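You operate a simulated robot arm through the tools that you are given. There is no shell and no other tool.

You are at the controls of a simulated robot arm. One attempt, no reset.

Task
Grease the bearing in the bench housing and screw its cap back on.
Fine: park the cap on the cap rest meanwhile; stand the turquoise brush back. Set down upright: turquoise brush. A coat counts when it lies all over at full strength: go over it till it gets no stronger.

The check looks at the end state, three seconds after you hand in, the way a careful person would. Anything else that was tipped, shoved, dropped, spilled or broken makes it a failure. Lids that push on must go on centred and level and be pressed home; caps that screw on are set level and turned clockwise until they are tight.

Robot
A 7-joint arm with a two-finger parallel gripper, fixed in place. Base frame: the origin is at the foot of the arm, x ahead of it, y to its left, z up; the work surface is at about z = 0.8. Lengths are in m, angles in degrees, forces in N, time in s.
Its first joint turns from -149.0 to 149.0 degrees. Payload 3.5 kg.
The TCP is the grasp point between the finger pads, 0.023 m short of the fingertips. In the tool frame z runs along the fingers and y along their closing line. The gripper opens to 0.094 m. The fingers are 0.038 m wide and 0.01 m thick; the gripper's body (0.054 by 0.096 m) begins 0.039 m behind the TCP.
Orientation is that of the tool frame in the base frame, as a unit quaternion [x, y, z, w]. With the fingers straight down and closing along the base's y, the tool's x points along the base's -x, its y along +y and its z along -z.

Tools
- The arm moves only by the tool apply_moves. Its argument "targets" is a list of rows, each a list of 3 entries, a list of its own where there are three numbers: the gripper command, from -1 (shut) to 1 (fully open), values between in proportion, then the shift along the tool's x, y, z in m, then the turn, a rotation vector about the tool's x, y, z in degrees. In form: [[grip, [dx, dy, dz], [rx, ry, rz]], ...]. A call has 1 to 20 rows; each row shifts and turns the commanded pose from where the row before left it, along the tool's axes as they then stand. Rows are played at 5 a second. More than 0.05 m and 8.6 degrees between two rows, or a gripper value outside its range, and nothing of the call is played. Where a pose cannot be reached the arm comes as near as it can. A force on the tool above 60 N (or 10 N above the force at the start of the call, whichever is more), or a blocked arm, ends the call early, and 0.2 s more pass. The fingers move at their own pace (about 0.153 m/s each) and stop on an object; they squeeze with about 35 N. The grip force told is the motor's: it shows also when the fingers shut on nothing. Time passes only in rows, and 0.2 s behind the last, so rows that do not move let the fingers close. It gives the time, the measured TCP pose, the force on the tool (base axes), the opening and the grip force at its end, in the units of the frame above (readings bear some noise), with the torque about the TCP (base axes, N m) and any sound that the robot's microphone picked up.
- Cameras (640 x 400 px; columns grow to the right, rows downward): "scene" is fixed at [0.2196, 0.6498, 1.6287]; the picture's right is [1.00, 0.06, 0.00], its down [0.05, -0.78, -0.62] and it looks along [-0.04, 0.62, -0.78] (base axes); focal length 352 px, centre (320, 200). "wrist" rides on the gripper at [0.086, 0.016, -0.075] in the tool frame; the picture's right is [-0.18, 0.98, 0.00], its down [-0.58, -0.11, -0.81] and it looks along [-0.79, -0.15, 0.59] (tool axes); focal length 243 px, centre (320, 200). There is no depth. A picture from a camera that has moved, and an enlarged one, comes with that camera's place and axes in the base frame and with its lens.
- get_image(camera): a new picture of that camera. It takes no simulated time.
- zoom(camera, box): a new picture of the part [left, top, right, bottom] of that camera's present view, enlarged. It takes no simulated time.
- close_job(): hands the job in; it is judged then, once.

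Places have to be worked out from the pictures, the camera data and where the tool is seen. Open the gripper and draw the arm clear of the work before you hand the job in, unless the task says otherwise.

The tools are called as name(argument=value, ...) on one line, values as JSON. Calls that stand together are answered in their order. apply_moves: Moves the arm, as the interface text tells. Its arguments: {"type":"object","properties":{"targets":{"type":"array"}},"required":["targets"]} The other tools are called the same way: get_image (camera) takes a picture; zoom (camera, box) takes an enlarged picture of a part of a camera's view; close_job () hands the job in.

At the start:

```text
time_s: 0.0
tool_pos: [-0.0693, 1.0959, 1.252]
tool_rot: [0.0, 1.0, 0.0, 0.0]
wrist_force: [0.4, 0.0, -0.2]
torque: [0.0, 0.04, 0.0]
opening: 0.0939
gripper_force: 0.0
```

scene: 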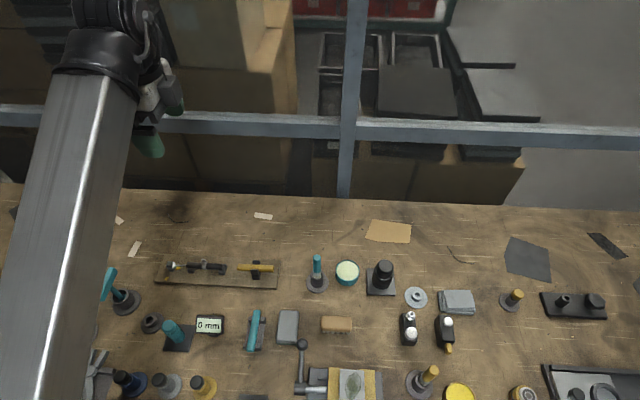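
wrist: 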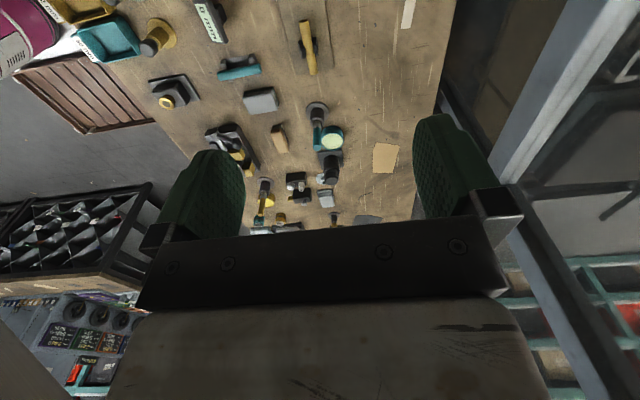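

The scene shows a crowded bench; I'll zoom in on the work area to identify the bearing housing, cap rest, turquoise brush and grease pot.

zoom(camera="scene", box=[280, 230, 480, 355])

zoom(camera="scene", box=[80, 240, 300, 400])

zoom(camera="scene", box=[440, 260, 640, 400])

zoom(camera="scene", box=[260, 320, 480, 400])

```text
3.20 times, centred on (380, 292) of scene
camera zoom: at [0.2196, 0.6498, 1.6287], right [1.0, 0.06, 0.0], down [0.05, -0.78, -0.62], along [-0.04, 0.62, -0.78], focal length 1125 px, centre (128, -96)
```

zoom: 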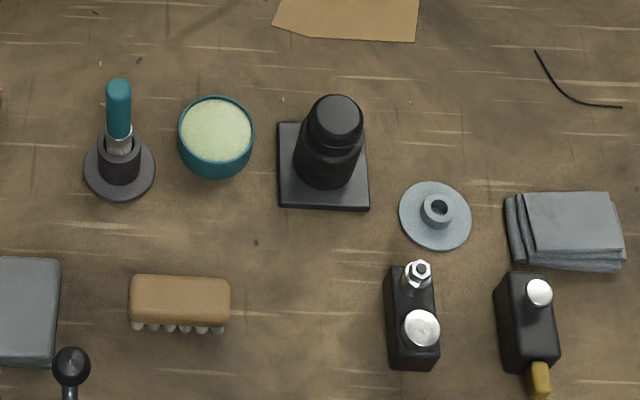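

```text
2.50 times, centred on (190, 320) of scene
camera zoom: at [0.2196, 0.6498, 1.6287], right [1.0, 0.06, 0.0], down [0.05, -0.78, -0.62], along [-0.04, 0.62, -0.78], focal length 879 px, centre (645, -100)
```

zoom: 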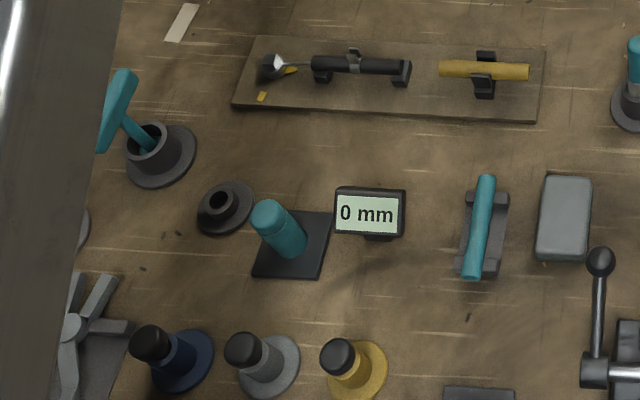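

```text
2.86 times, centred on (540, 330) of scene
camera zoom: at [0.2196, 0.6498, 1.6287], right [1.0, 0.06, 0.0], down [0.05, -0.78, -0.62], along [-0.04, 0.62, -0.78], focal length 1005 px, centre (-309, -171)
```

zoom: 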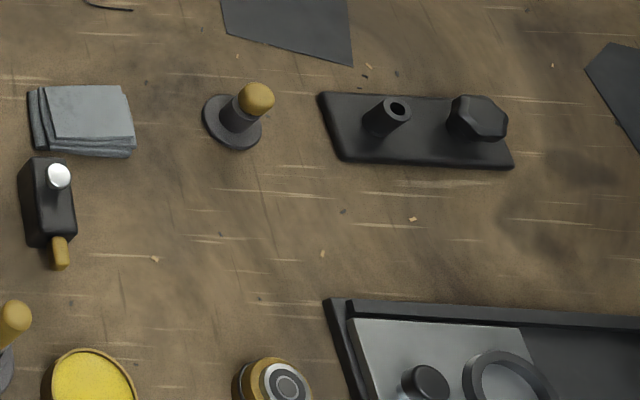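

```text
2.91 times, centred on (370, 360) of scene
camera zoom: at [0.2196, 0.6498, 1.6287], right [1.0, 0.06, 0.0], down [0.05, -0.78, -0.62], along [-0.04, 0.62, -0.78], focal length 1023 px, centre (174, -266)
```

zoom: 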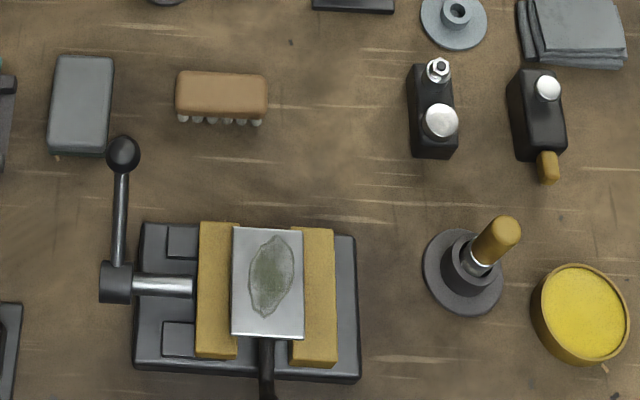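

The turquoise brush stand, turquoise pot with pale grease, black capped housing, and a grey disc with a spigot (likely the cap rest) are clustered around x 0.2–0.45, y 1.0–1.1. I'll zoom from both cameras for detail.

zoom(camera="scene", box=[300, 245, 400, 308])

zoom(camera="scene", box=[360, 250, 460, 313])

zoom(camera="wrist", box=[200, 80, 440, 230])

zoom(camera="scene", box=[480, 350, 640, 400])

zoom(camera="scene", box=[100, 300, 230, 400])

```text
6.35 times, centred on (350, 276) of scene
camera zoom: at [0.2196, 0.6498, 1.6287], right [1.0, 0.06, 0.0], down [0.05, -0.78, -0.62], along [-0.04, 0.62, -0.78], focal length 2233 px, centre (130, -286)
```

zoom: 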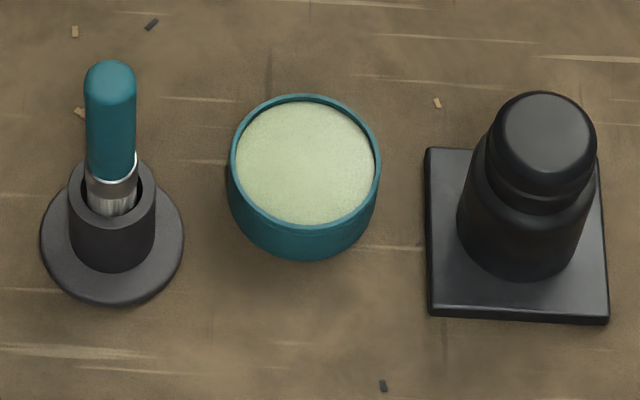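

```text
6.35 times, centred on (410, 282) of scene
camera zoom: at [0.2196, 0.6498, 1.6287], right [1.0, 0.06, 0.0], down [0.05, -0.78, -0.62], along [-0.04, 0.62, -0.78], focal length 2233 px, centre (-251, -318)
```

zoom: 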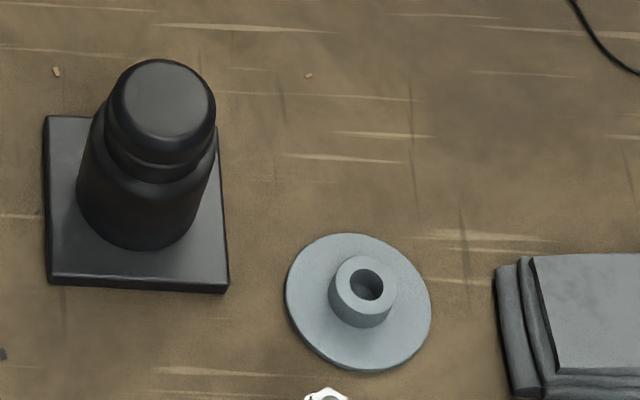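

```text
2.67 times, centred on (320, 155) of wrist
camera zoom: at [-0.1557, 1.111, 1.3278], right [0.18, 0.98, 0.0], down [0.58, -0.11, 0.81], along [0.79, -0.15, -0.59], focal length 647 px, centre (320, 320)
```

zoom: 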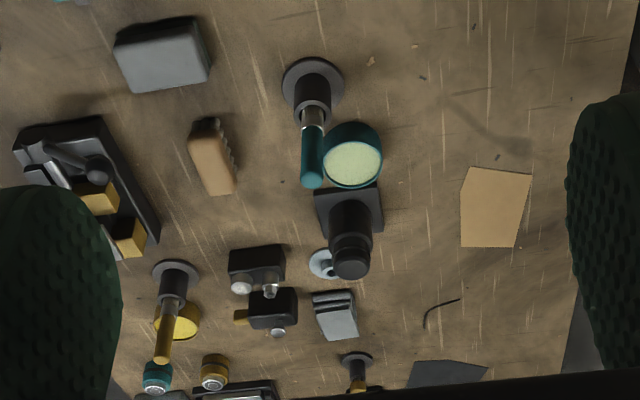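

```text
4.00 times, centred on (560, 375) of scene
camera zoom: at [0.2196, 0.6498, 1.6287], right [1.0, 0.06, 0.0], down [0.05, -0.78, -0.62], along [-0.04, 0.62, -0.78], focal length 1407 px, centre (-640, -500)
```

zoom: 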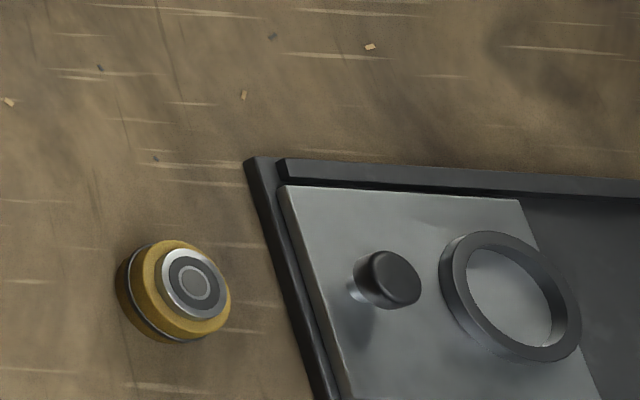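

```text
4.00 times, centred on (165, 350) of scene
camera zoom: at [0.2196, 0.6498, 1.6287], right [1.0, 0.06, 0.0], down [0.05, -0.78, -0.62], along [-0.04, 0.62, -0.78], focal length 1407 px, centre (940, -400)
```

zoom: 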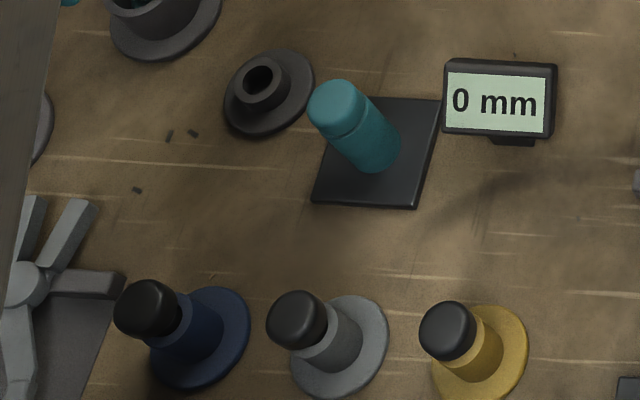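

I need to tell apart the two capped posts (black at right, turquoise at left), so I'll zoom tighter on the left cluster and the other parts.

zoom(camera="scene", box=[130, 300, 230, 362])

zoom(camera="scene", box=[90, 250, 190, 312])

zoom(camera="scene", box=[80, 338, 180, 400])

zoom(camera="wrist", box=[60, 0, 300, 150])

zoom(camera="scene", box=[390, 300, 490, 362])

```text
6.40 times, centred on (180, 331) of scene
camera zoom: at [0.2196, 0.6498, 1.6287], right [1.0, 0.06, 0.0], down [0.05, -0.78, -0.62], along [-0.04, 0.62, -0.78], focal length 2250 px, centre (1216, -638)
```

zoom: 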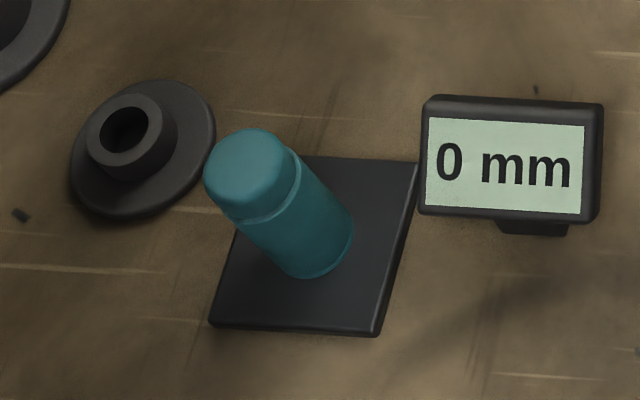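

```text
6.40 times, centred on (140, 281) of scene
camera zoom: at [0.2196, 0.6498, 1.6287], right [1.0, 0.06, 0.0], down [0.05, -0.78, -0.62], along [-0.04, 0.62, -0.78], focal length 2250 px, centre (1472, -318)
```

zoom: 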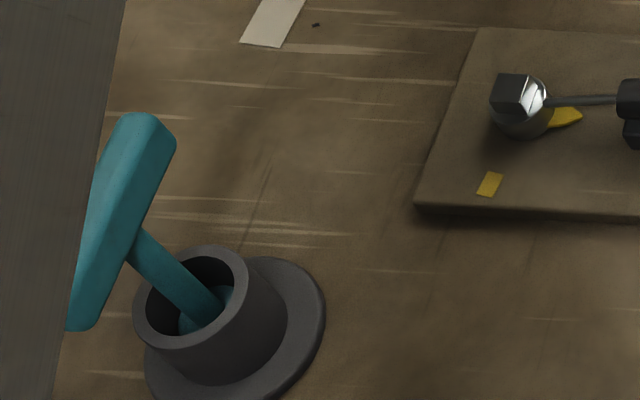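

```text
6.40 times, centred on (130, 369) of scene
camera zoom: at [0.2196, 0.6498, 1.6287], right [1.0, 0.06, 0.0], down [0.05, -0.78, -0.62], along [-0.04, 0.62, -0.78], focal length 2250 px, centre (1536, -882)
```

zoom: 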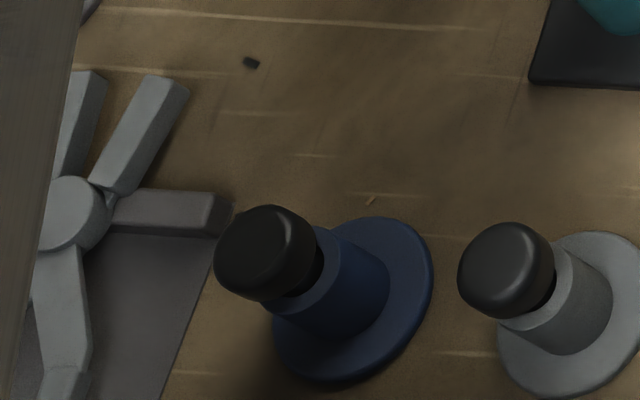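

```text
2.67 times, centred on (180, 75) of wrist
camera zoom: at [-0.1557, 1.111, 1.3278], right [0.18, 0.98, 0.0], down [0.58, -0.11, 0.81], along [0.79, -0.15, -0.59], focal length 647 px, centre (693, 533)
```

zoom: 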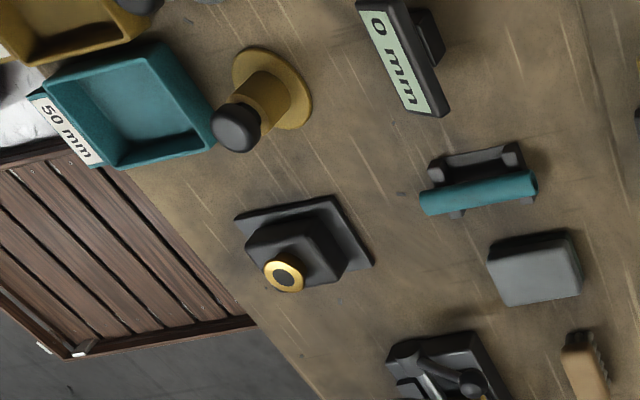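

```text
6.40 times, centred on (440, 331) of scene
camera zoom: at [0.2196, 0.6498, 1.6287], right [1.0, 0.06, 0.0], down [0.05, -0.78, -0.62], along [-0.04, 0.62, -0.78], focal length 2250 px, centre (-448, -638)
```

zoom: 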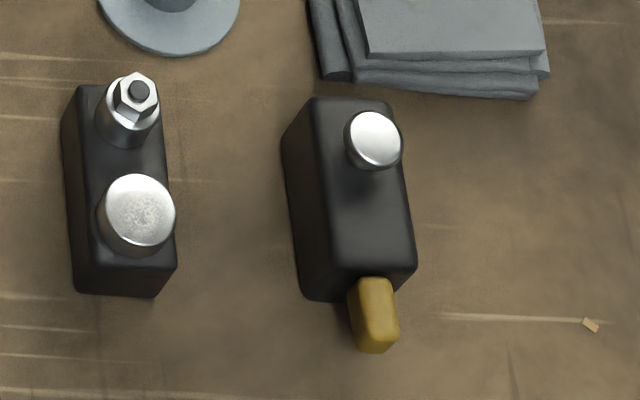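

Two candidates exist for capped posts, so I'll move the arm slowly toward the turquoise/black cluster at a safe height to view it closer and also unblock the left of the scene view.

apply_moves(targets=[[1, [-0.04, -0.01, 0], [0, 0, 0]], [1, [-0.04, -0.01, 0.01], [0, 0, 0]], [1, [-0.04, -0.01, 0.02], [0, 0, 0]], [1, [-0.04, -0.01, 0.02], [0, 0, 0]], [1, [0, 0, 0], [0, 0, 0]]])

get_image(camera="scene")

get_image(camera="wrist")

```text
time_s: 1.2
tool_pos: [0.0899, 1.0542, 1.2024]
tool_rot: [0.0, 1.0, -0.001, 0.0]
wrist_force: [0.0, 0.1, 0.8]
torque: [0.0, 0.0, -0.02]
opening: 0.0939
gripper_force: 0.0
```

```text
taken
```

scene: 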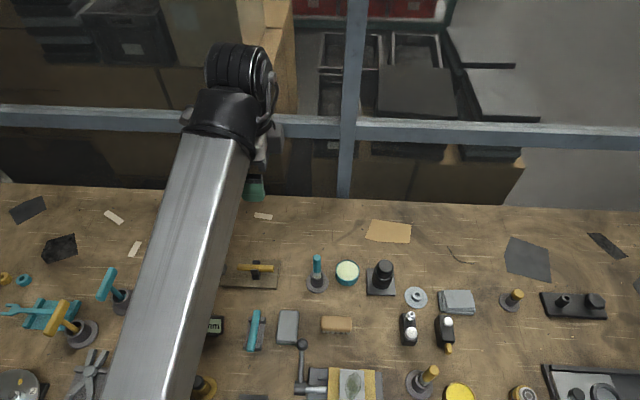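

```text
taken
camera wrist: at [0.0048, 1.0699, 1.278], right [0.18, 0.98, 0.0], down [0.58, -0.11, 0.81], along [0.79, -0.15, -0.59], focal length 243 px, centre (320, 200)
```

wrist: 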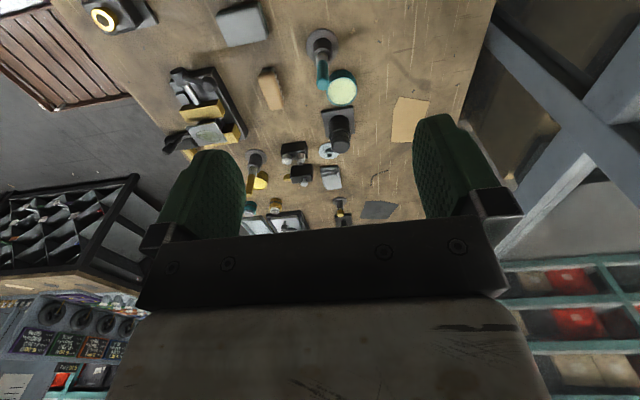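

The arm tracks well. I'll continue toward above the black housing at about z≈1.1, checking reach on the way.

apply_moves(targets=[[1, [-0.04, 0, 0.01], [0, 0, 0]], [1, [-0.04, 0, 0.01], [0, 0, 0]], [1, [-0.04, 0, 0.01], [0, 0, 0]], [1, [-0.04, -0.005, 0.01], [0, 0, 0]], [1, [-0.04, -0.005, 0.01], [0, 0, 0]], [1, [-0.04, 0, 0.01], [0, 0, 0]], [1, [0, 0, 0], [0, 0, 0]]])

get_image(camera="scene")

get_image(camera="wrist")

```text
time_s: 2.8
tool_pos: [0.3321, 1.0449, 1.1402]
tool_rot: [-0.001, 1.0, 0.0, -0.001]
wrist_force: [-0.1, 0.7, 0.1]
torque: [0.01, -0.03, 0.0]
opening: 0.0939
gripper_force: 0.1
```

```text
taken
```

scene: 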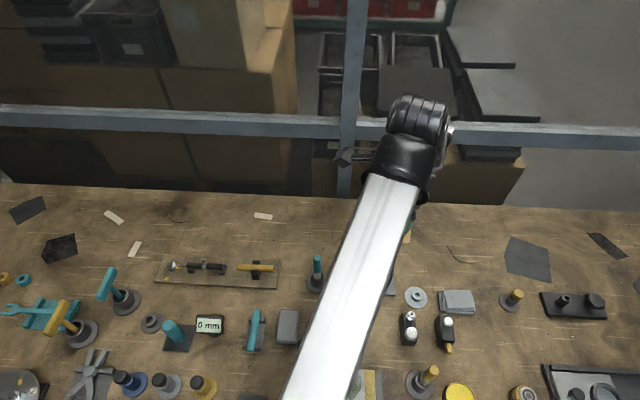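

```text
taken
camera wrist: at [0.2456, 1.0601, 1.2163], right [0.18, 0.98, 0.0], down [0.58, -0.11, 0.81], along [0.79, -0.15, -0.59], focal length 243 px, centre (320, 200)
```

wrist: 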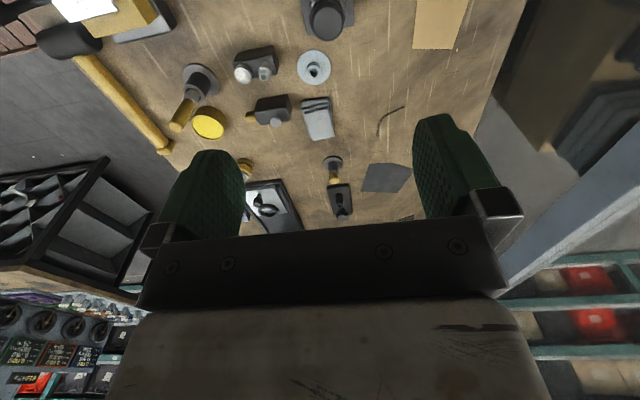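

Reach is fine here. The arm now reveals the left side; I'll zoom there to decide what the other capped post is.

zoom(camera="scene", box=[0, 230, 160, 330])

zoom(camera="scene", box=[0, 300, 160, 400])

zoom(camera="wrist", box=[220, 0, 420, 125])

zoom(camera="scene", box=[380, 250, 640, 400])

```text
4.00 times, centred on (80, 280) of scene
camera zoom: at [0.2196, 0.6498, 1.6287], right [1.0, 0.06, 0.0], down [0.05, -0.78, -0.62], along [-0.04, 0.62, -0.78], focal length 1407 px, centre (1280, -120)
```

zoom: 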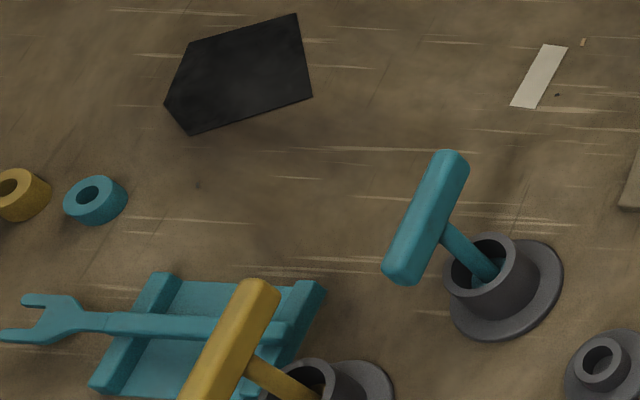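

```text
4.00 times, centred on (80, 350) of scene
camera zoom: at [0.2196, 0.6498, 1.6287], right [1.0, 0.06, 0.0], down [0.05, -0.78, -0.62], along [-0.04, 0.62, -0.78], focal length 1407 px, centre (1280, -400)
```

zoom: 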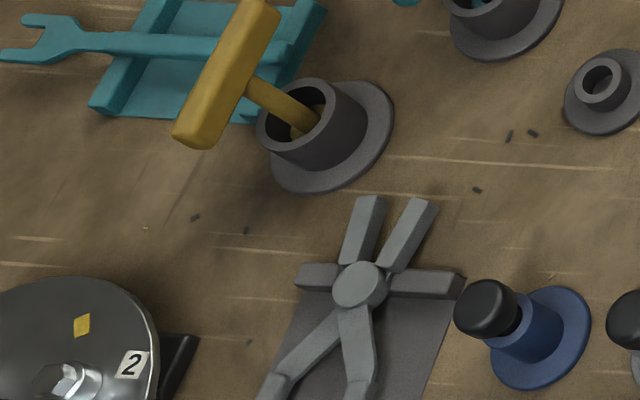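

```text
3.20 times, centred on (320, 62) of wrist
camera zoom: at [0.2456, 1.0601, 1.2163], right [0.18, 0.98, 0.0], down [0.58, -0.11, 0.81], along [0.79, -0.15, -0.59], focal length 776 px, centre (320, 640)
```

zoom: 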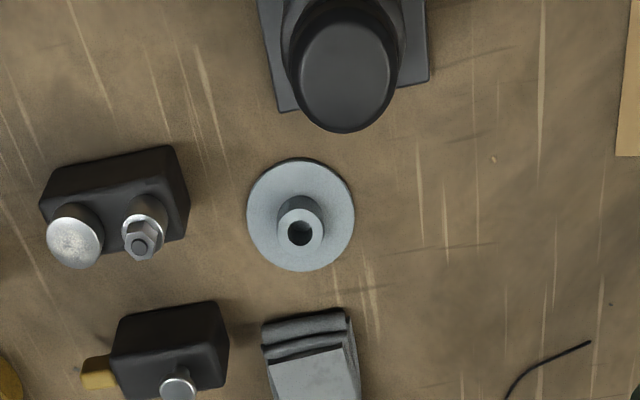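

```text
2.46 times, centred on (510, 325) of scene
camera zoom: at [0.2196, 0.6498, 1.6287], right [1.0, 0.06, 0.0], down [0.05, -0.78, -0.62], along [-0.04, 0.62, -0.78], focal length 866 px, centre (-148, -108)
```

zoom: 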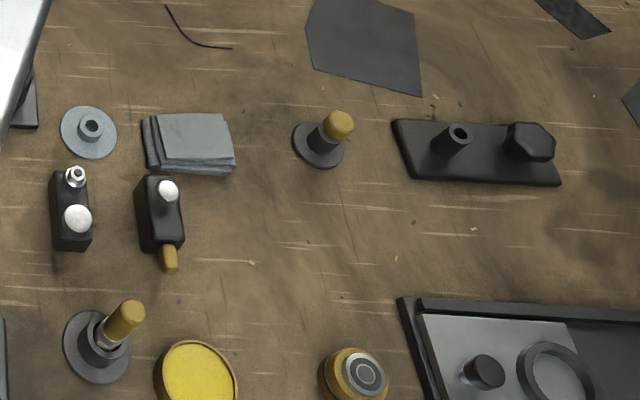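

The turquoise brush, turquoise pot, black housing and grey rest form one row: brush ≈(0.191,1.039), pot ≈(0.263,1.063, rim 0.827), housing cap top ≈(0.349,1.049,0.885), rest ≈(0.432,1.013). I'll back off in x and descend a bit for a closer wrist look at the cap.

apply_moves(targets=[[1, [0.03, 0, 0.03], [0, 0, 0]], [1, [0.03, 0, 0.04], [0, 0, 0]], [1, [0.02, 0, 0.04], [0, 0, 0]], [1, [0.0, 0, 0.03], [0, 0, 0]], [1, [0, 0, 0], [0, 0, 0]]])

get_image(camera="wrist")

zoom(camera="wrist", box=[240, 80, 440, 205])

```text
time_s: 4.0
tool_pos: [0.2503, 1.0452, 1.0009]
tool_rot: [0.0, 1.0, 0.0, 0.0]
wrist_force: [0.0, 0.5, -0.5]
torque: [0.0, 0.01, 0.0]
opening: 0.0939
gripper_force: 0.2
```

```text
taken
camera wrist: at [0.1645, 1.0602, 1.0762], right [0.18, 0.98, 0.0], down [0.58, -0.11, 0.81], along [0.79, -0.15, -0.59], focal length 243 px, centre (320, 200)
```

wrist: 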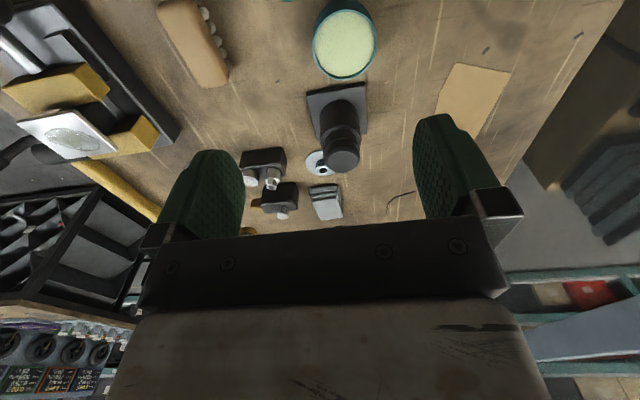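

```text
3.20 times, centred on (340, 142) of wrist
camera zoom: at [0.1645, 1.0602, 1.0762], right [0.18, 0.98, 0.0], down [0.58, -0.11, 0.81], along [0.79, -0.15, -0.59], focal length 776 px, centre (256, 384)
```

zoom: 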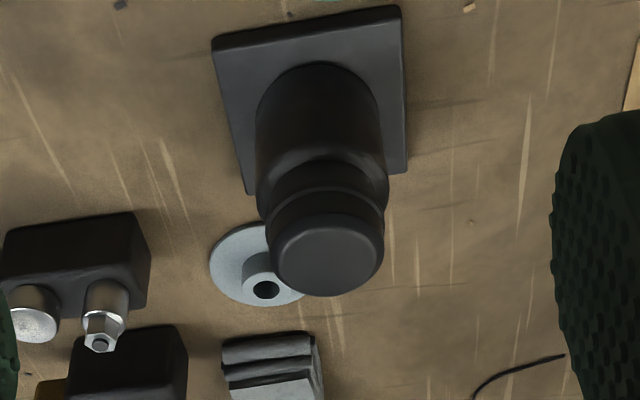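

I'll zoom more tightly on the cap to measure its height and its joint with the body.

zoom(camera="wrist", box=[300, 80, 380, 180])

zoom(camera="wrist", box=[316, 115, 372, 175])

```text
4.00 times, centred on (340, 130) of wrist
camera zoom: at [0.1645, 1.0602, 1.0762], right [0.18, 0.98, 0.0], down [0.58, -0.11, 0.81], along [0.79, -0.15, -0.59], focal length 970 px, centre (240, 480)
```

zoom: 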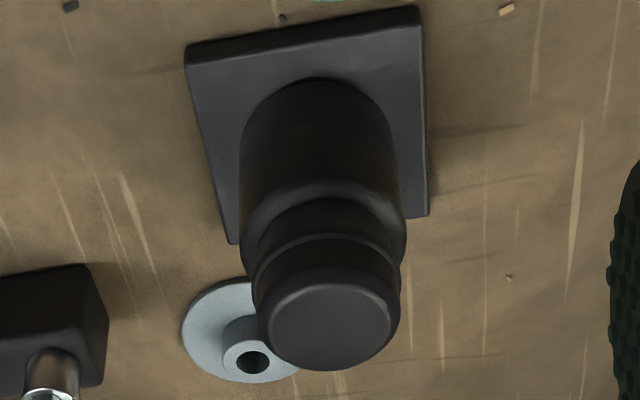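

```text
6.67 times, centred on (344, 145) of wrist
camera zoom: at [0.1645, 1.0602, 1.0762], right [0.18, 0.98, 0.0], down [0.58, -0.11, 0.81], along [0.79, -0.15, -0.59], focal length 1618 px, centre (160, 567)
```

zoom: 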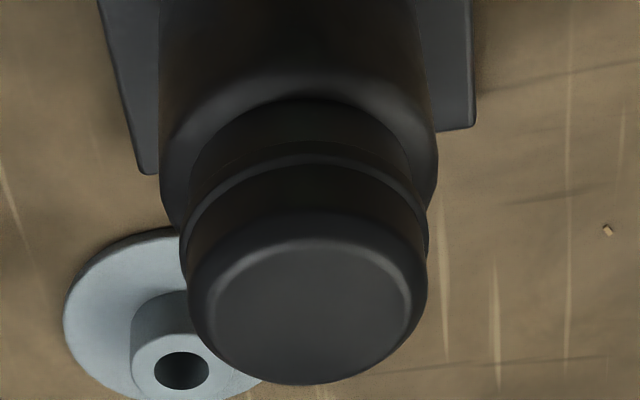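

The cap top sits at ≈(0.350,1.050,0.885), Ø≈0.039, with the cap band ≈0.877–0.885 above a thinner neck. I'll move over the cap at z≈1.0 and test how far the wrist turns clockwise so I have range for unscrewing.

apply_moves(targets=[[1, [-0.035, 0.0024, 0], [0, 0, 0]], [1, [-0.035, 0.0024, 0], [0, 0, 0]], [1, [-0.0297, 0, 0], [0, 0, 0]], [1, [0, 0, 0], [0, 0, 8.5]], [1, [0, 0, 0], [0, 0, 8.5]], [1, [0, 0, 0], [0, 0, 8.5]], [1, [0, 0, 0], [0, 0, 8.5]], [1, [0, 0, 0], [0, 0, 8.5]], [1, [0, 0, 0], [0, 0, 8.5]], [1, [0, 0, 0], [0, 0, 8.5]], [1, [0, 0, 0], [0, 0, 8.5]], [1, [0, 0, 0], [0, 0, 8.5]], [1, [0, 0, 0], [0, 0, 8.5]], [1, [0, 0, 0], [0, 0, 0]]])

get_image(camera="wrist")

get_image(camera="scene")

```text
time_s: 7.0
tool_pos: [0.3507, 1.0511, 1.0021]
tool_rot: [0.676, 0.737, 0.0, 0.0]
wrist_force: [0.3, -0.1, -0.3]
torque: [-0.02, 0.01, 0.01]
opening: 0.0941
gripper_force: 0.1
```

```text
taken
camera wrist: at [0.3592, 1.1373, 1.078], right [0.99, -0.1, 0.0], down [-0.06, -0.59, 0.81], along [-0.08, -0.8, -0.59], focal length 243 px, centre (320, 200)
```

wrist: 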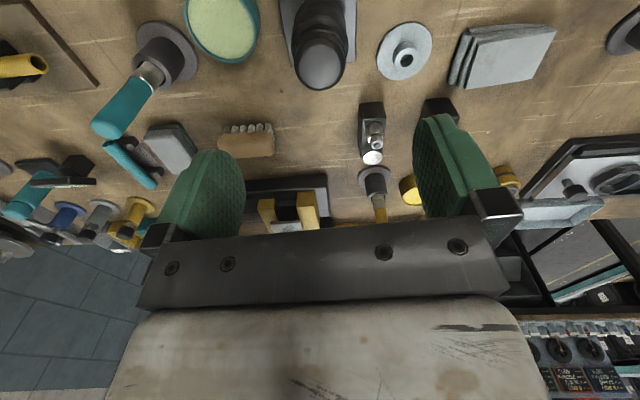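

```text
taken
```

scene: 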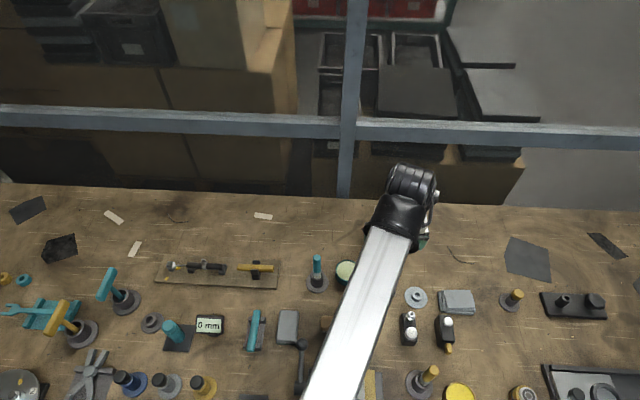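

The turn works to 85°. I'll keep turning clockwise to find the limit.

apply_moves(targets=[[1, [0, 0, 0], [0, 0, 8.5]], [1, [0, 0, 0], [0, 0, 8.5]], [1, [0, 0, 0], [0, 0, 8.5]], [1, [0, 0, 0], [0, 0, 8.5]], [1, [0, 0, 0], [0, 0, 8.5]], [1, [0, 0, 0], [0, 0, 8.5]], [1, [0, 0, 0], [0, 0, 8.5]], [1, [0, 0, 0], [0, 0, 0]]])

zoom(camera="wrist", box=[220, 0, 420, 125])

```text
time_s: 8.8
tool_pos: [0.3554, 1.0478, 1.0018]
tool_rot: [0.788, 0.615, 0.0, 0.001]
wrist_force: [0.0, 0.7, -0.2]
torque: [-0.05, 0.01, 0.02]
opening: 0.0941
gripper_force: 0.2
out of reach, approached as far as the arm can: row 3, 4, 5, 6, 7
```

```text
3.20 times, centred on (320, 62) of wrist
camera zoom: at [0.3927, 1.1275, 1.0779], right [0.91, -0.42, 0.0], down [-0.25, -0.54, 0.81], along [-0.34, -0.73, -0.59], focal length 776 px, centre (320, 640)
```

zoom: 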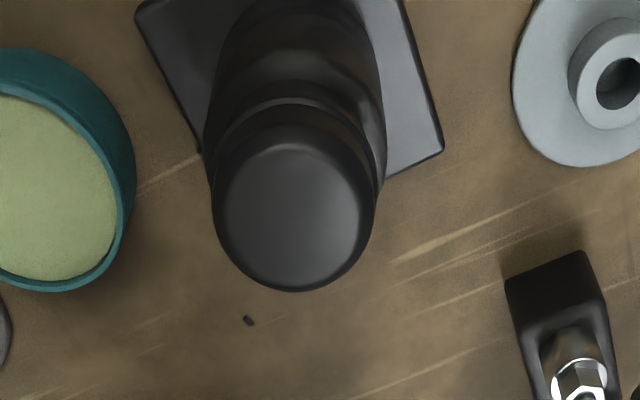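

The clockwise limit is about +104° from the starting yaw. I'll turn back one step to see whether the commanded pose is clamped at the limit.

apply_moves(targets=[[1, [0, 0, 0], [0, 0, -8.5]], [1, [0, 0, 0], [0, 0, 0]]])

```text
time_s: 9.4
tool_pos: [0.3563, 1.0481, 1.0027]
tool_rot: [0.74, 0.672, 0.001, 0.001]
wrist_force: [1.0, 0.6, 0.0]
torque: [0.01, -0.06, 0.02]
opening: 0.0942
gripper_force: 0.1
```

The commanded pose clamps at the limit, so I'm at +95.5° now. The cap centre is confirmed at (0.350,1.050,0.885); I'll centre over it and descend to TCP z≈0.93.

apply_moves(targets=[[1, [0.0016, -0.0065, 0.0], [0, 0, 0]], [1, [0, 0, 0.03], [0, 0, 0]], [1, [0, 0, 0.03], [0, 0, 0]], [1, [0, 0, 0.013], [0, 0, 0]], [1, [0, 0, 0], [0, 0, 0]]])

get_image(camera="wrist")

zoom(camera="scene", box=[340, 230, 440, 292])

```text
time_s: 10.6
tool_pos: [0.3486, 1.0498, 0.9277]
tool_rot: [0.741, 0.671, 0.001, 0.001]
wrist_force: [0.5, -0.3, 0.3]
torque: [-0.02, 0.0, 0.03]
opening: 0.094
gripper_force: 0.1
```

```text
taken
camera wrist: at [0.3741, 1.134, 1.004], right [0.96, -0.28, 0.0], down [-0.17, -0.57, 0.81], along [-0.22, -0.77, -0.59], focal length 243 px, centre (320, 200)
```

wrist: 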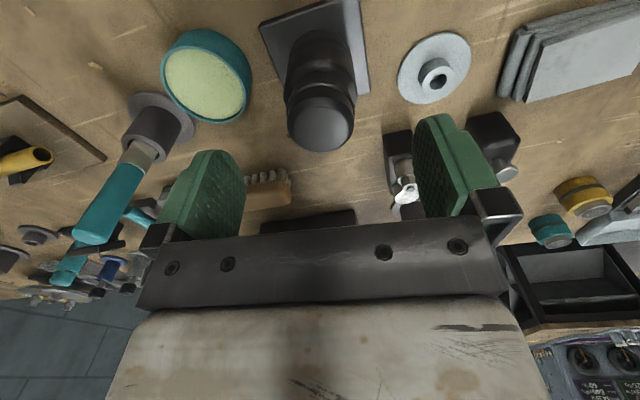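

```text
6.40 times, centred on (390, 261) of scene
camera zoom: at [0.2196, 0.6498, 1.6287], right [1.0, 0.06, 0.0], down [0.05, -0.78, -0.62], along [-0.04, 0.62, -0.78], focal length 2250 px, centre (-128, -190)
```

zoom: 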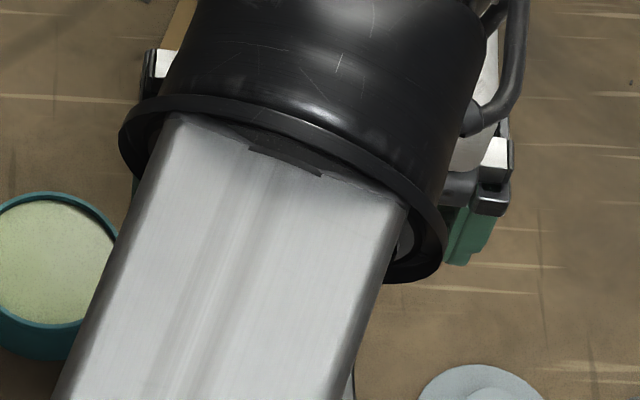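

Alignment looks good: the cap sits where the TCP axis projects. I'll descend to TCP z≈0.893 and pre-close to about 0.05 m to check centring before gripping.

apply_moves(targets=[[1, [0, 0.001, 0.018], [0, 0, 0]], [1, [0, 0, 0.0167], [0, 0, 0]], [0.08, [0, 0, 0], [0, 0, 0]], [0.08, [0, 0, 0], [0, 0, 0]], [0.08, [0, 0, 0], [0, 0, 0]]])

get_image(camera="wrist")

zoom(camera="wrist", box=[240, 100, 400, 200])

```text
time_s: 11.8
tool_pos: [0.3501, 1.0517, 0.8942]
tool_rot: [0.74, 0.672, 0.001, 0.0]
wrist_force: [-1.1, 0.6, -0.5]
torque: [0.01, 0.01, 0.02]
opening: 0.0508
gripper_force: 0.1
```

```text
taken
camera wrist: at [0.375, 1.134, 0.97], right [0.96, -0.28, 0.0], down [-0.17, -0.57, 0.81], along [-0.22, -0.77, -0.59], focal length 243 px, centre (320, 200)
```

wrist: 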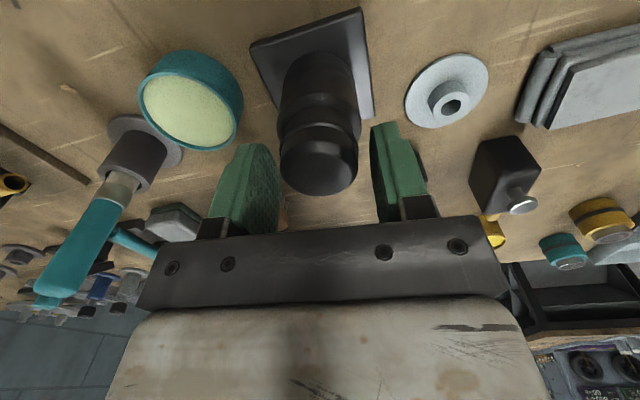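

```text
4.00 times, centred on (320, 150) of wrist
camera zoom: at [0.375, 1.134, 0.97], right [0.96, -0.28, 0.0], down [-0.17, -0.57, 0.81], along [-0.22, -0.77, -0.59], focal length 970 px, centre (320, 400)
```

zoom: 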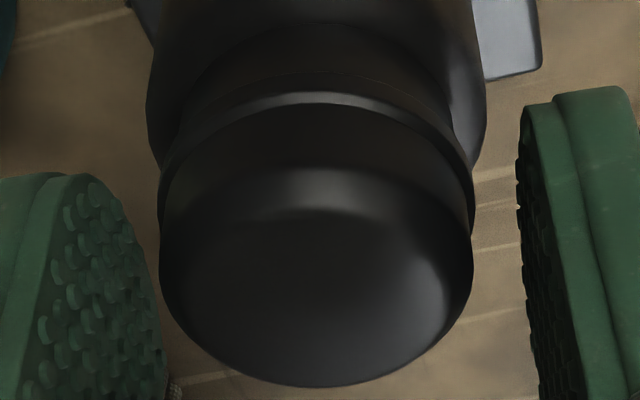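

The cap is centred between the fingers to within half a millimetre. I'll close the gripper and check forces.

apply_moves(targets=[[-1, [0, 0, 0], [0, 0, 0]], [-1, [0, 0, 0], [0, 0, 0]], [-1, [0, 0, 0], [0, 0, 0]]])

zoom(camera="wrist", box=[240, 80, 400, 200])

```text
time_s: 12.6
tool_pos: [0.3497, 1.0493, 0.8945]
tool_rot: [0.741, 0.672, 0.001, -0.001]
wrist_force: [-3.6, 0.5, 0.6]
torque: [0.04, 0.11, 0.0]
opening: 0.0391
gripper_force: 34.9
```

```text
3.33 times, centred on (320, 140) of wrist
camera zoom: at [0.3745, 1.134, 0.97], right [0.96, -0.28, 0.0], down [-0.17, -0.57, 0.81], along [-0.22, -0.77, -0.59], focal length 809 px, centre (320, 400)
```

zoom: 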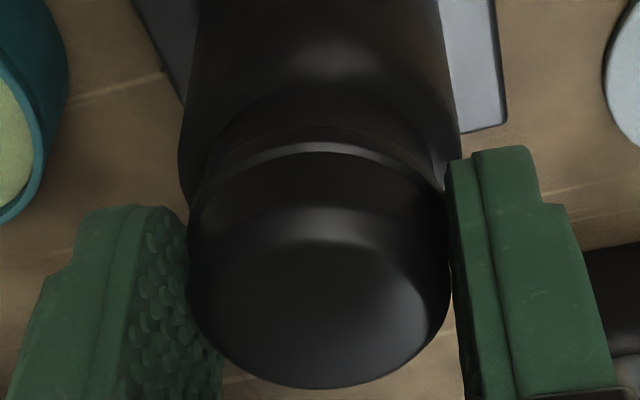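

Gripped at 0.0391 m with little side force. Now I start unscrewing anticlockwise (negative turn about tool z), watching torque and vertical force.

apply_moves(targets=[[-1, [0, 0, 0], [0, 0, -6]], [-1, [0, 0, 0], [0, 0, -6]], [-1, [0, 0, 0], [0, 0, -8]]])

zoom(camera="wrist", box=[240, 80, 400, 200])

```text
time_s: 13.4
tool_pos: [0.3496, 1.0494, 0.8945]
tool_rot: [0.612, 0.791, -0.001, 0.0]
wrist_force: [-4.5, 0.3, -0.7]
torque: [-0.03, 0.18, -0.03]
opening: 0.0394
gripper_force: 35.4
```

```text
3.33 times, centred on (320, 140) of wrist
camera zoom: at [0.344, 1.1373, 0.9702], right [1.0, 0.07, 0.0], down [0.04, -0.59, 0.81], along [0.06, -0.8, -0.59], focal length 809 px, centre (320, 400)
```

zoom: 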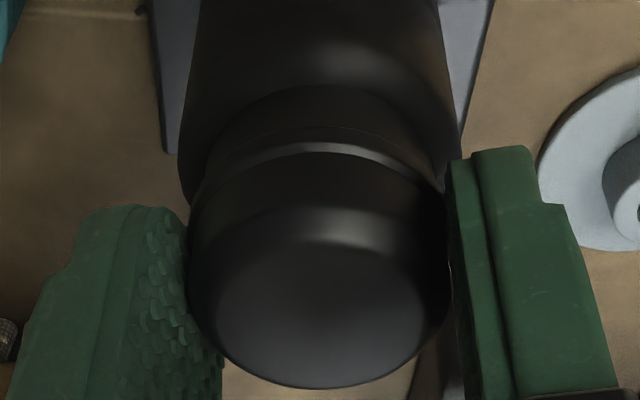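

Torque is very low and the housing plate stays put. I'll keep turning and watch whether the cap rises or pushes.

apply_moves(targets=[[-1, [0, 0, 0], [0, 0, -8.5]], [-1, [0, 0, 0], [0, 0, -8.5]], [-1, [0, 0, 0], [0, 0, -8.5]], [-1, [0, 0, 0], [0, 0, -8.5]], [-1, [0, 0, 0], [0, 0, -8.5]], [-1, [0, 0, 0], [0, 0, -8.5]], [-1, [0, 0, 0], [0, 0, -8.5]], [-1, [0, 0, 0], [0, 0, 0]]])

zoom(camera="wrist", box=[240, 80, 400, 200])

```text
time_s: 15.2
tool_pos: [0.3505, 1.0498, 0.8944]
tool_rot: [0.139, 0.99, -0.001, 0.0]
wrist_force: [-8.8, -0.1, 1.3]
torque: [-0.05, 0.2, -0.01]
opening: 0.0393
gripper_force: 34.7
```

```text
3.33 times, centred on (320, 140) of wrist
camera zoom: at [0.2712, 1.0891, 0.9704], right [0.45, 0.89, 0.0], down [0.53, -0.26, 0.81], along [0.72, -0.36, -0.59], focal length 809 px, centre (320, 400)
```

zoom: 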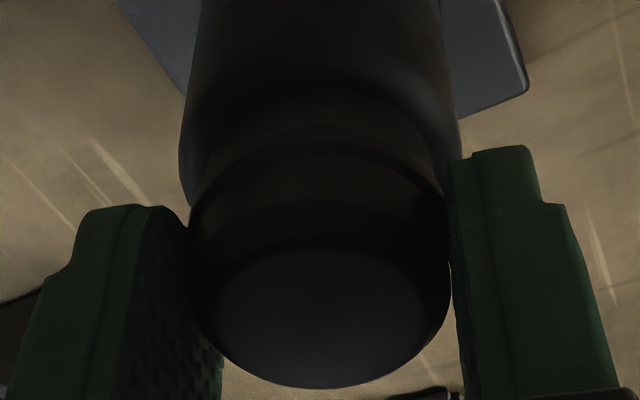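

Side force −8.8 N along x suggests the grip centre is slightly too far +x, so I'll shift 1 mm and continue turning.

apply_moves(targets=[[-1, [0.001, -0.0003, 0], [0, 0, -8.5]], [-1, [0, 0, 0], [0, 0, -8.5]], [-1, [0, 0, 0], [0, 0, -8.5]], [-1, [0, 0, 0], [0, 0, -8.5]], [-1, [0, 0, 0], [0, 0, -8.5]], [-1, [0, 0, 0], [0, 0, -8.5]], [-1, [0, 0, 0], [0, 0, -8.5]], [-1, [0, 0, 0], [0, 0, -8.5]], [-1, [0, 0, 0], [0, 0, 0]]])

zoom(camera="wrist", box=[240, 80, 400, 200])

```text
time_s: 17.2
tool_pos: [0.3502, 1.0497, 0.8944]
tool_rot: [-0.439, 0.899, -0.001, 0.0]
wrist_force: [14.0, 4.4, 4.6]
torque: [0.0, -0.16, -0.23]
opening: 0.0398
gripper_force: 34.9
```

```text
3.33 times, centred on (320, 140) of wrist
camera zoom: at [0.284, 0.9918, 0.9702], right [-0.66, 0.75, 0.0], down [0.44, 0.39, 0.81], along [0.61, 0.53, -0.59], focal length 809 px, centre (320, 400)
```

zoom: 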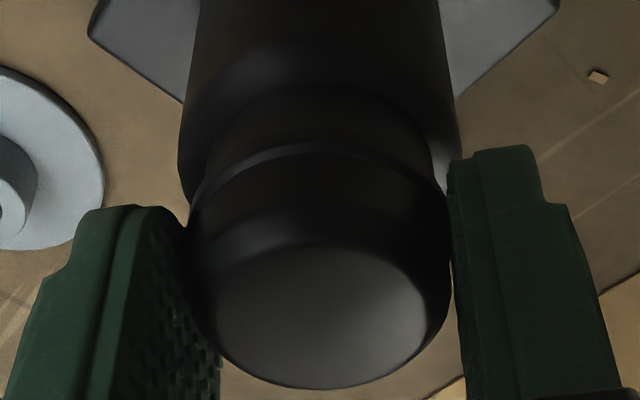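

Torque is building slightly (−0.23 N·m) after about 148° and a little upward push appears. I'll recentre by half a millimetre and continue turning in a shorter run.

apply_moves(targets=[[-1, [-0.0004, -0.0002, 0], [0, 0, -8.5]], [-1, [0, 0, 0], [0, 0, -8.5]], [-1, [0, 0, 0], [0, 0, -8.5]], [-1, [0, 0, 0], [0, 0, -8.5]], [-1, [0, 0, 0], [0, 0, 0]]])

zoom(camera="wrist", box=[240, 80, 400, 200])

```text
time_s: 18.4
tool_pos: [0.3494, 1.0495, 0.8943]
tool_rot: [-0.682, 0.732, -0.001, -0.001]
wrist_force: [6.5, -23.8, 0.5]
torque: [-0.44, -0.07, 0.0]
opening: 0.0392
gripper_force: 35.3
```

```text
3.33 times, centred on (320, 140) of wrist
camera zoom: at [0.3275, 0.9632, 0.9708], right [-0.97, 0.25, 0.0], down [0.15, 0.57, 0.8], along [0.2, 0.78, -0.59], focal length 809 px, centre (320, 400)
```

zoom: 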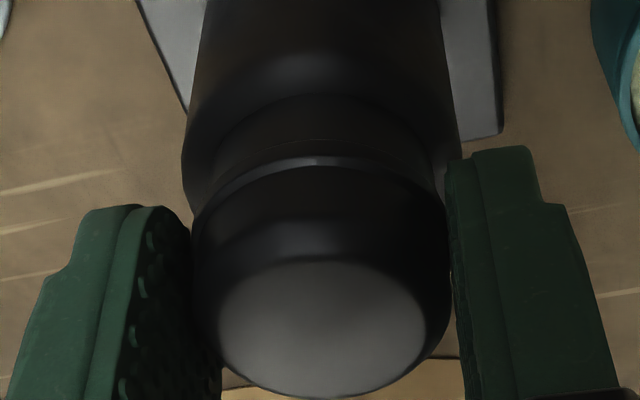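

The images from opposite sides put the cap axis at ≈(0.351,1.051), so my grip is ~1.5 mm off in y, causing side load. I'll release slightly, recentre, and look before regripping.

apply_moves(targets=[[0.08, [0, 0, 0], [0, 0, 0]], [0.08, [0, 0, 0], [0, 0, 0]], [0.08, [-0.0016, -0.0011, 0], [0, 0, 0]], [0.08, [0, 0, 0], [0, 0, 0]]])

zoom(camera="wrist", box=[240, 80, 400, 200])

get_image(camera="wrist")

```text
time_s: 19.4
tool_pos: [0.3514, 1.0526, 0.8943]
tool_rot: [-0.681, 0.732, 0.0, 0.0]
wrist_force: [-0.1, -0.6, 0.3]
torque: [0.04, 0.0, -0.01]
opening: 0.0507
gripper_force: 0.0
```

```text
3.33 times, centred on (320, 140) of wrist
camera zoom: at [0.3283, 0.9666, 0.9702], right [-0.97, 0.25, 0.0], down [0.15, 0.57, 0.81], along [0.21, 0.78, -0.59], focal length 809 px, centre (320, 400)
```

zoom: 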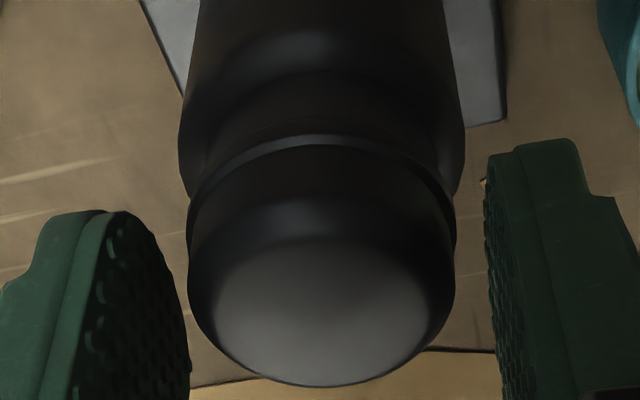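

```text
taken
camera wrist: at [0.3283, 0.9666, 0.9702], right [-0.97, 0.25, 0.0], down [0.15, 0.57, 0.81], along [0.21, 0.78, -0.59], focal length 243 px, centre (320, 200)
```

wrist: 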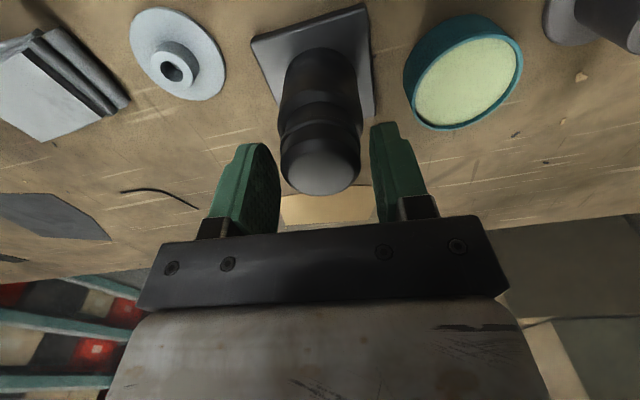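

By the camera pose (not noisy) the gripper is now within 0.5 mm of the cap axis at (0.351,1.051). I'll regrip and continue turning anticlockwise.

apply_moves(targets=[[-1, [0, 0, 0], [0, 0, 0]], [-1, [0, 0, 0], [0, 0, 0]], [-1, [0, 0, 0], [0, 0, -8.5]], [-1, [0, 0, 0], [0, 0, -8.5]], [-1, [0, 0, 0], [0, 0, -8.5]], [-1, [0, 0, 0], [0, 0, -8.5]], [-1, [0, 0, 0], [0, 0, 0]]])

zoom(camera="wrist", box=[240, 80, 400, 200])

```text
time_s: 21.0
tool_pos: [0.3499, 1.0523, 0.8938]
tool_rot: [0.867, -0.499, -0.001, 0.0]
wrist_force: [-20.7, -0.1, -1.4]
torque: [0.01, 0.5, -0.39]
opening: 0.0402
gripper_force: 35.1
```

```text
3.33 times, centred on (320, 140) of wrist
camera zoom: at [0.3785, 0.9683, 0.9703], right [-0.94, -0.33, 0.0], down [-0.2, 0.56, 0.81], along [-0.27, 0.76, -0.59], focal length 809 px, centre (320, 400)
```

zoom: 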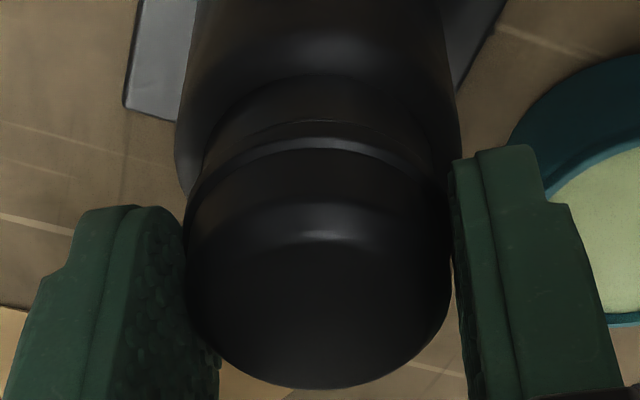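

Side force and torque are up a bit (−20 N, −0.39 N·m). I'll zoom closely at the joint between cap and neck to see if a gap is opening.

zoom(camera="wrist", box=[280, 90, 360, 140])

zoom(camera="scene", box=[345, 240, 425, 300])

```text
8.00 times, centred on (320, 115) of wrist
camera zoom: at [0.3785, 0.9683, 0.9703], right [-0.94, -0.33, 0.0], down [-0.2, 0.56, 0.81], along [-0.27, 0.76, -0.59], focal length 1941 px, centre (320, 880)
```

zoom: 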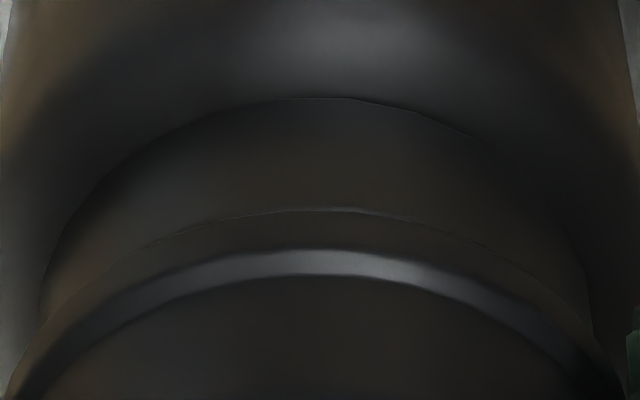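

```text
6.67 times, centred on (385, 270) of scene
camera zoom: at [0.2196, 0.6498, 1.6287], right [1.0, 0.06, 0.0], down [0.05, -0.78, -0.62], along [-0.04, 0.62, -0.78], focal length 2344 px, centre (-113, -267)
```

zoom: 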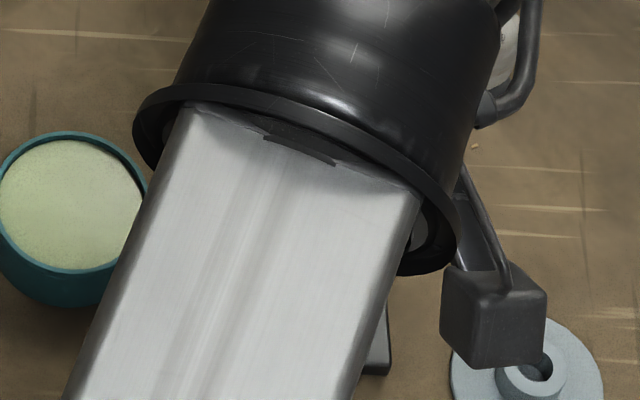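

The cap lip, neck and shoulder are visible but no clear gap yet. I'll relieve the side load by shifting 1.4 mm along the closing line, then keep turning anticlockwise.

apply_moves(targets=[[-1, [-0.0001, 0.0014, 0], [0, 0, 0]], [-1, [0, 0, 0], [0, 0, -8.5]], [-1, [0, 0, 0], [0, 0, -8.5]], [-1, [0, 0, 0], [0, 0, -8.5]], [-1, [0, 0, 0], [0, 0, -8.5]], [-1, [0, 0, 0], [0, 0, 0]]])

zoom(camera="wrist", box=[240, 80, 400, 200])

zoom(camera="wrist", box=[280, 90, 360, 140])

```text
time_s: 22.4
tool_pos: [0.3485, 1.051, 0.8954]
tool_rot: [0.975, -0.224, 0.0, 0.0]
wrist_force: [-18.9, -5.9, 1.3]
torque: [-0.15, 0.25, -0.01]
opening: 0.0393
gripper_force: 34.8
```

```text
3.33 times, centred on (320, 140) of wrist
camera zoom: at [0.4195, 0.9978, 0.9705], right [-0.6, -0.8, 0.0], down [-0.48, 0.35, 0.81], along [-0.65, 0.48, -0.59], focal length 809 px, centre (320, 400)
```

zoom: 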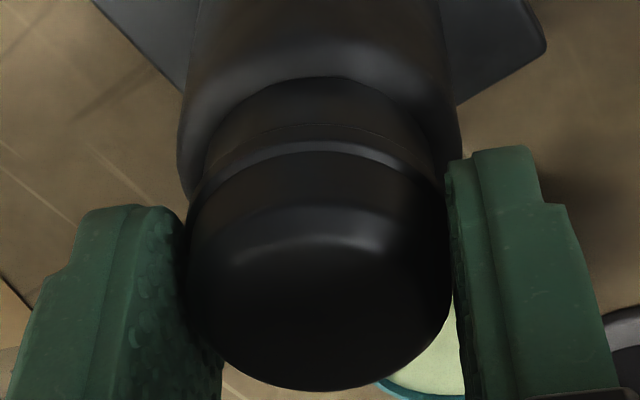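

```text
8.00 times, centred on (320, 115) of wrist
camera zoom: at [0.4195, 0.9978, 0.9705], right [-0.6, -0.8, 0.0], down [-0.48, 0.35, 0.81], along [-0.65, 0.48, -0.59], focal length 1941 px, centre (320, 880)
```

zoom: 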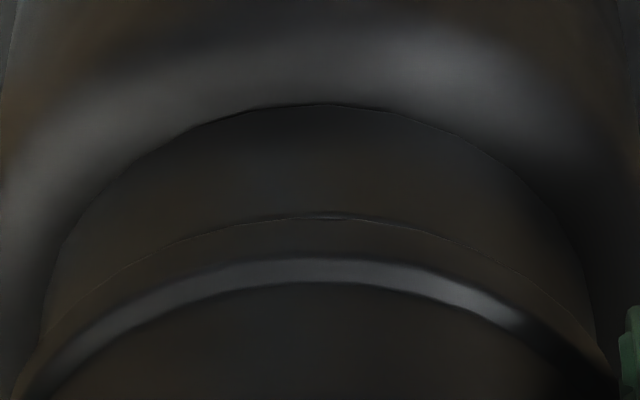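

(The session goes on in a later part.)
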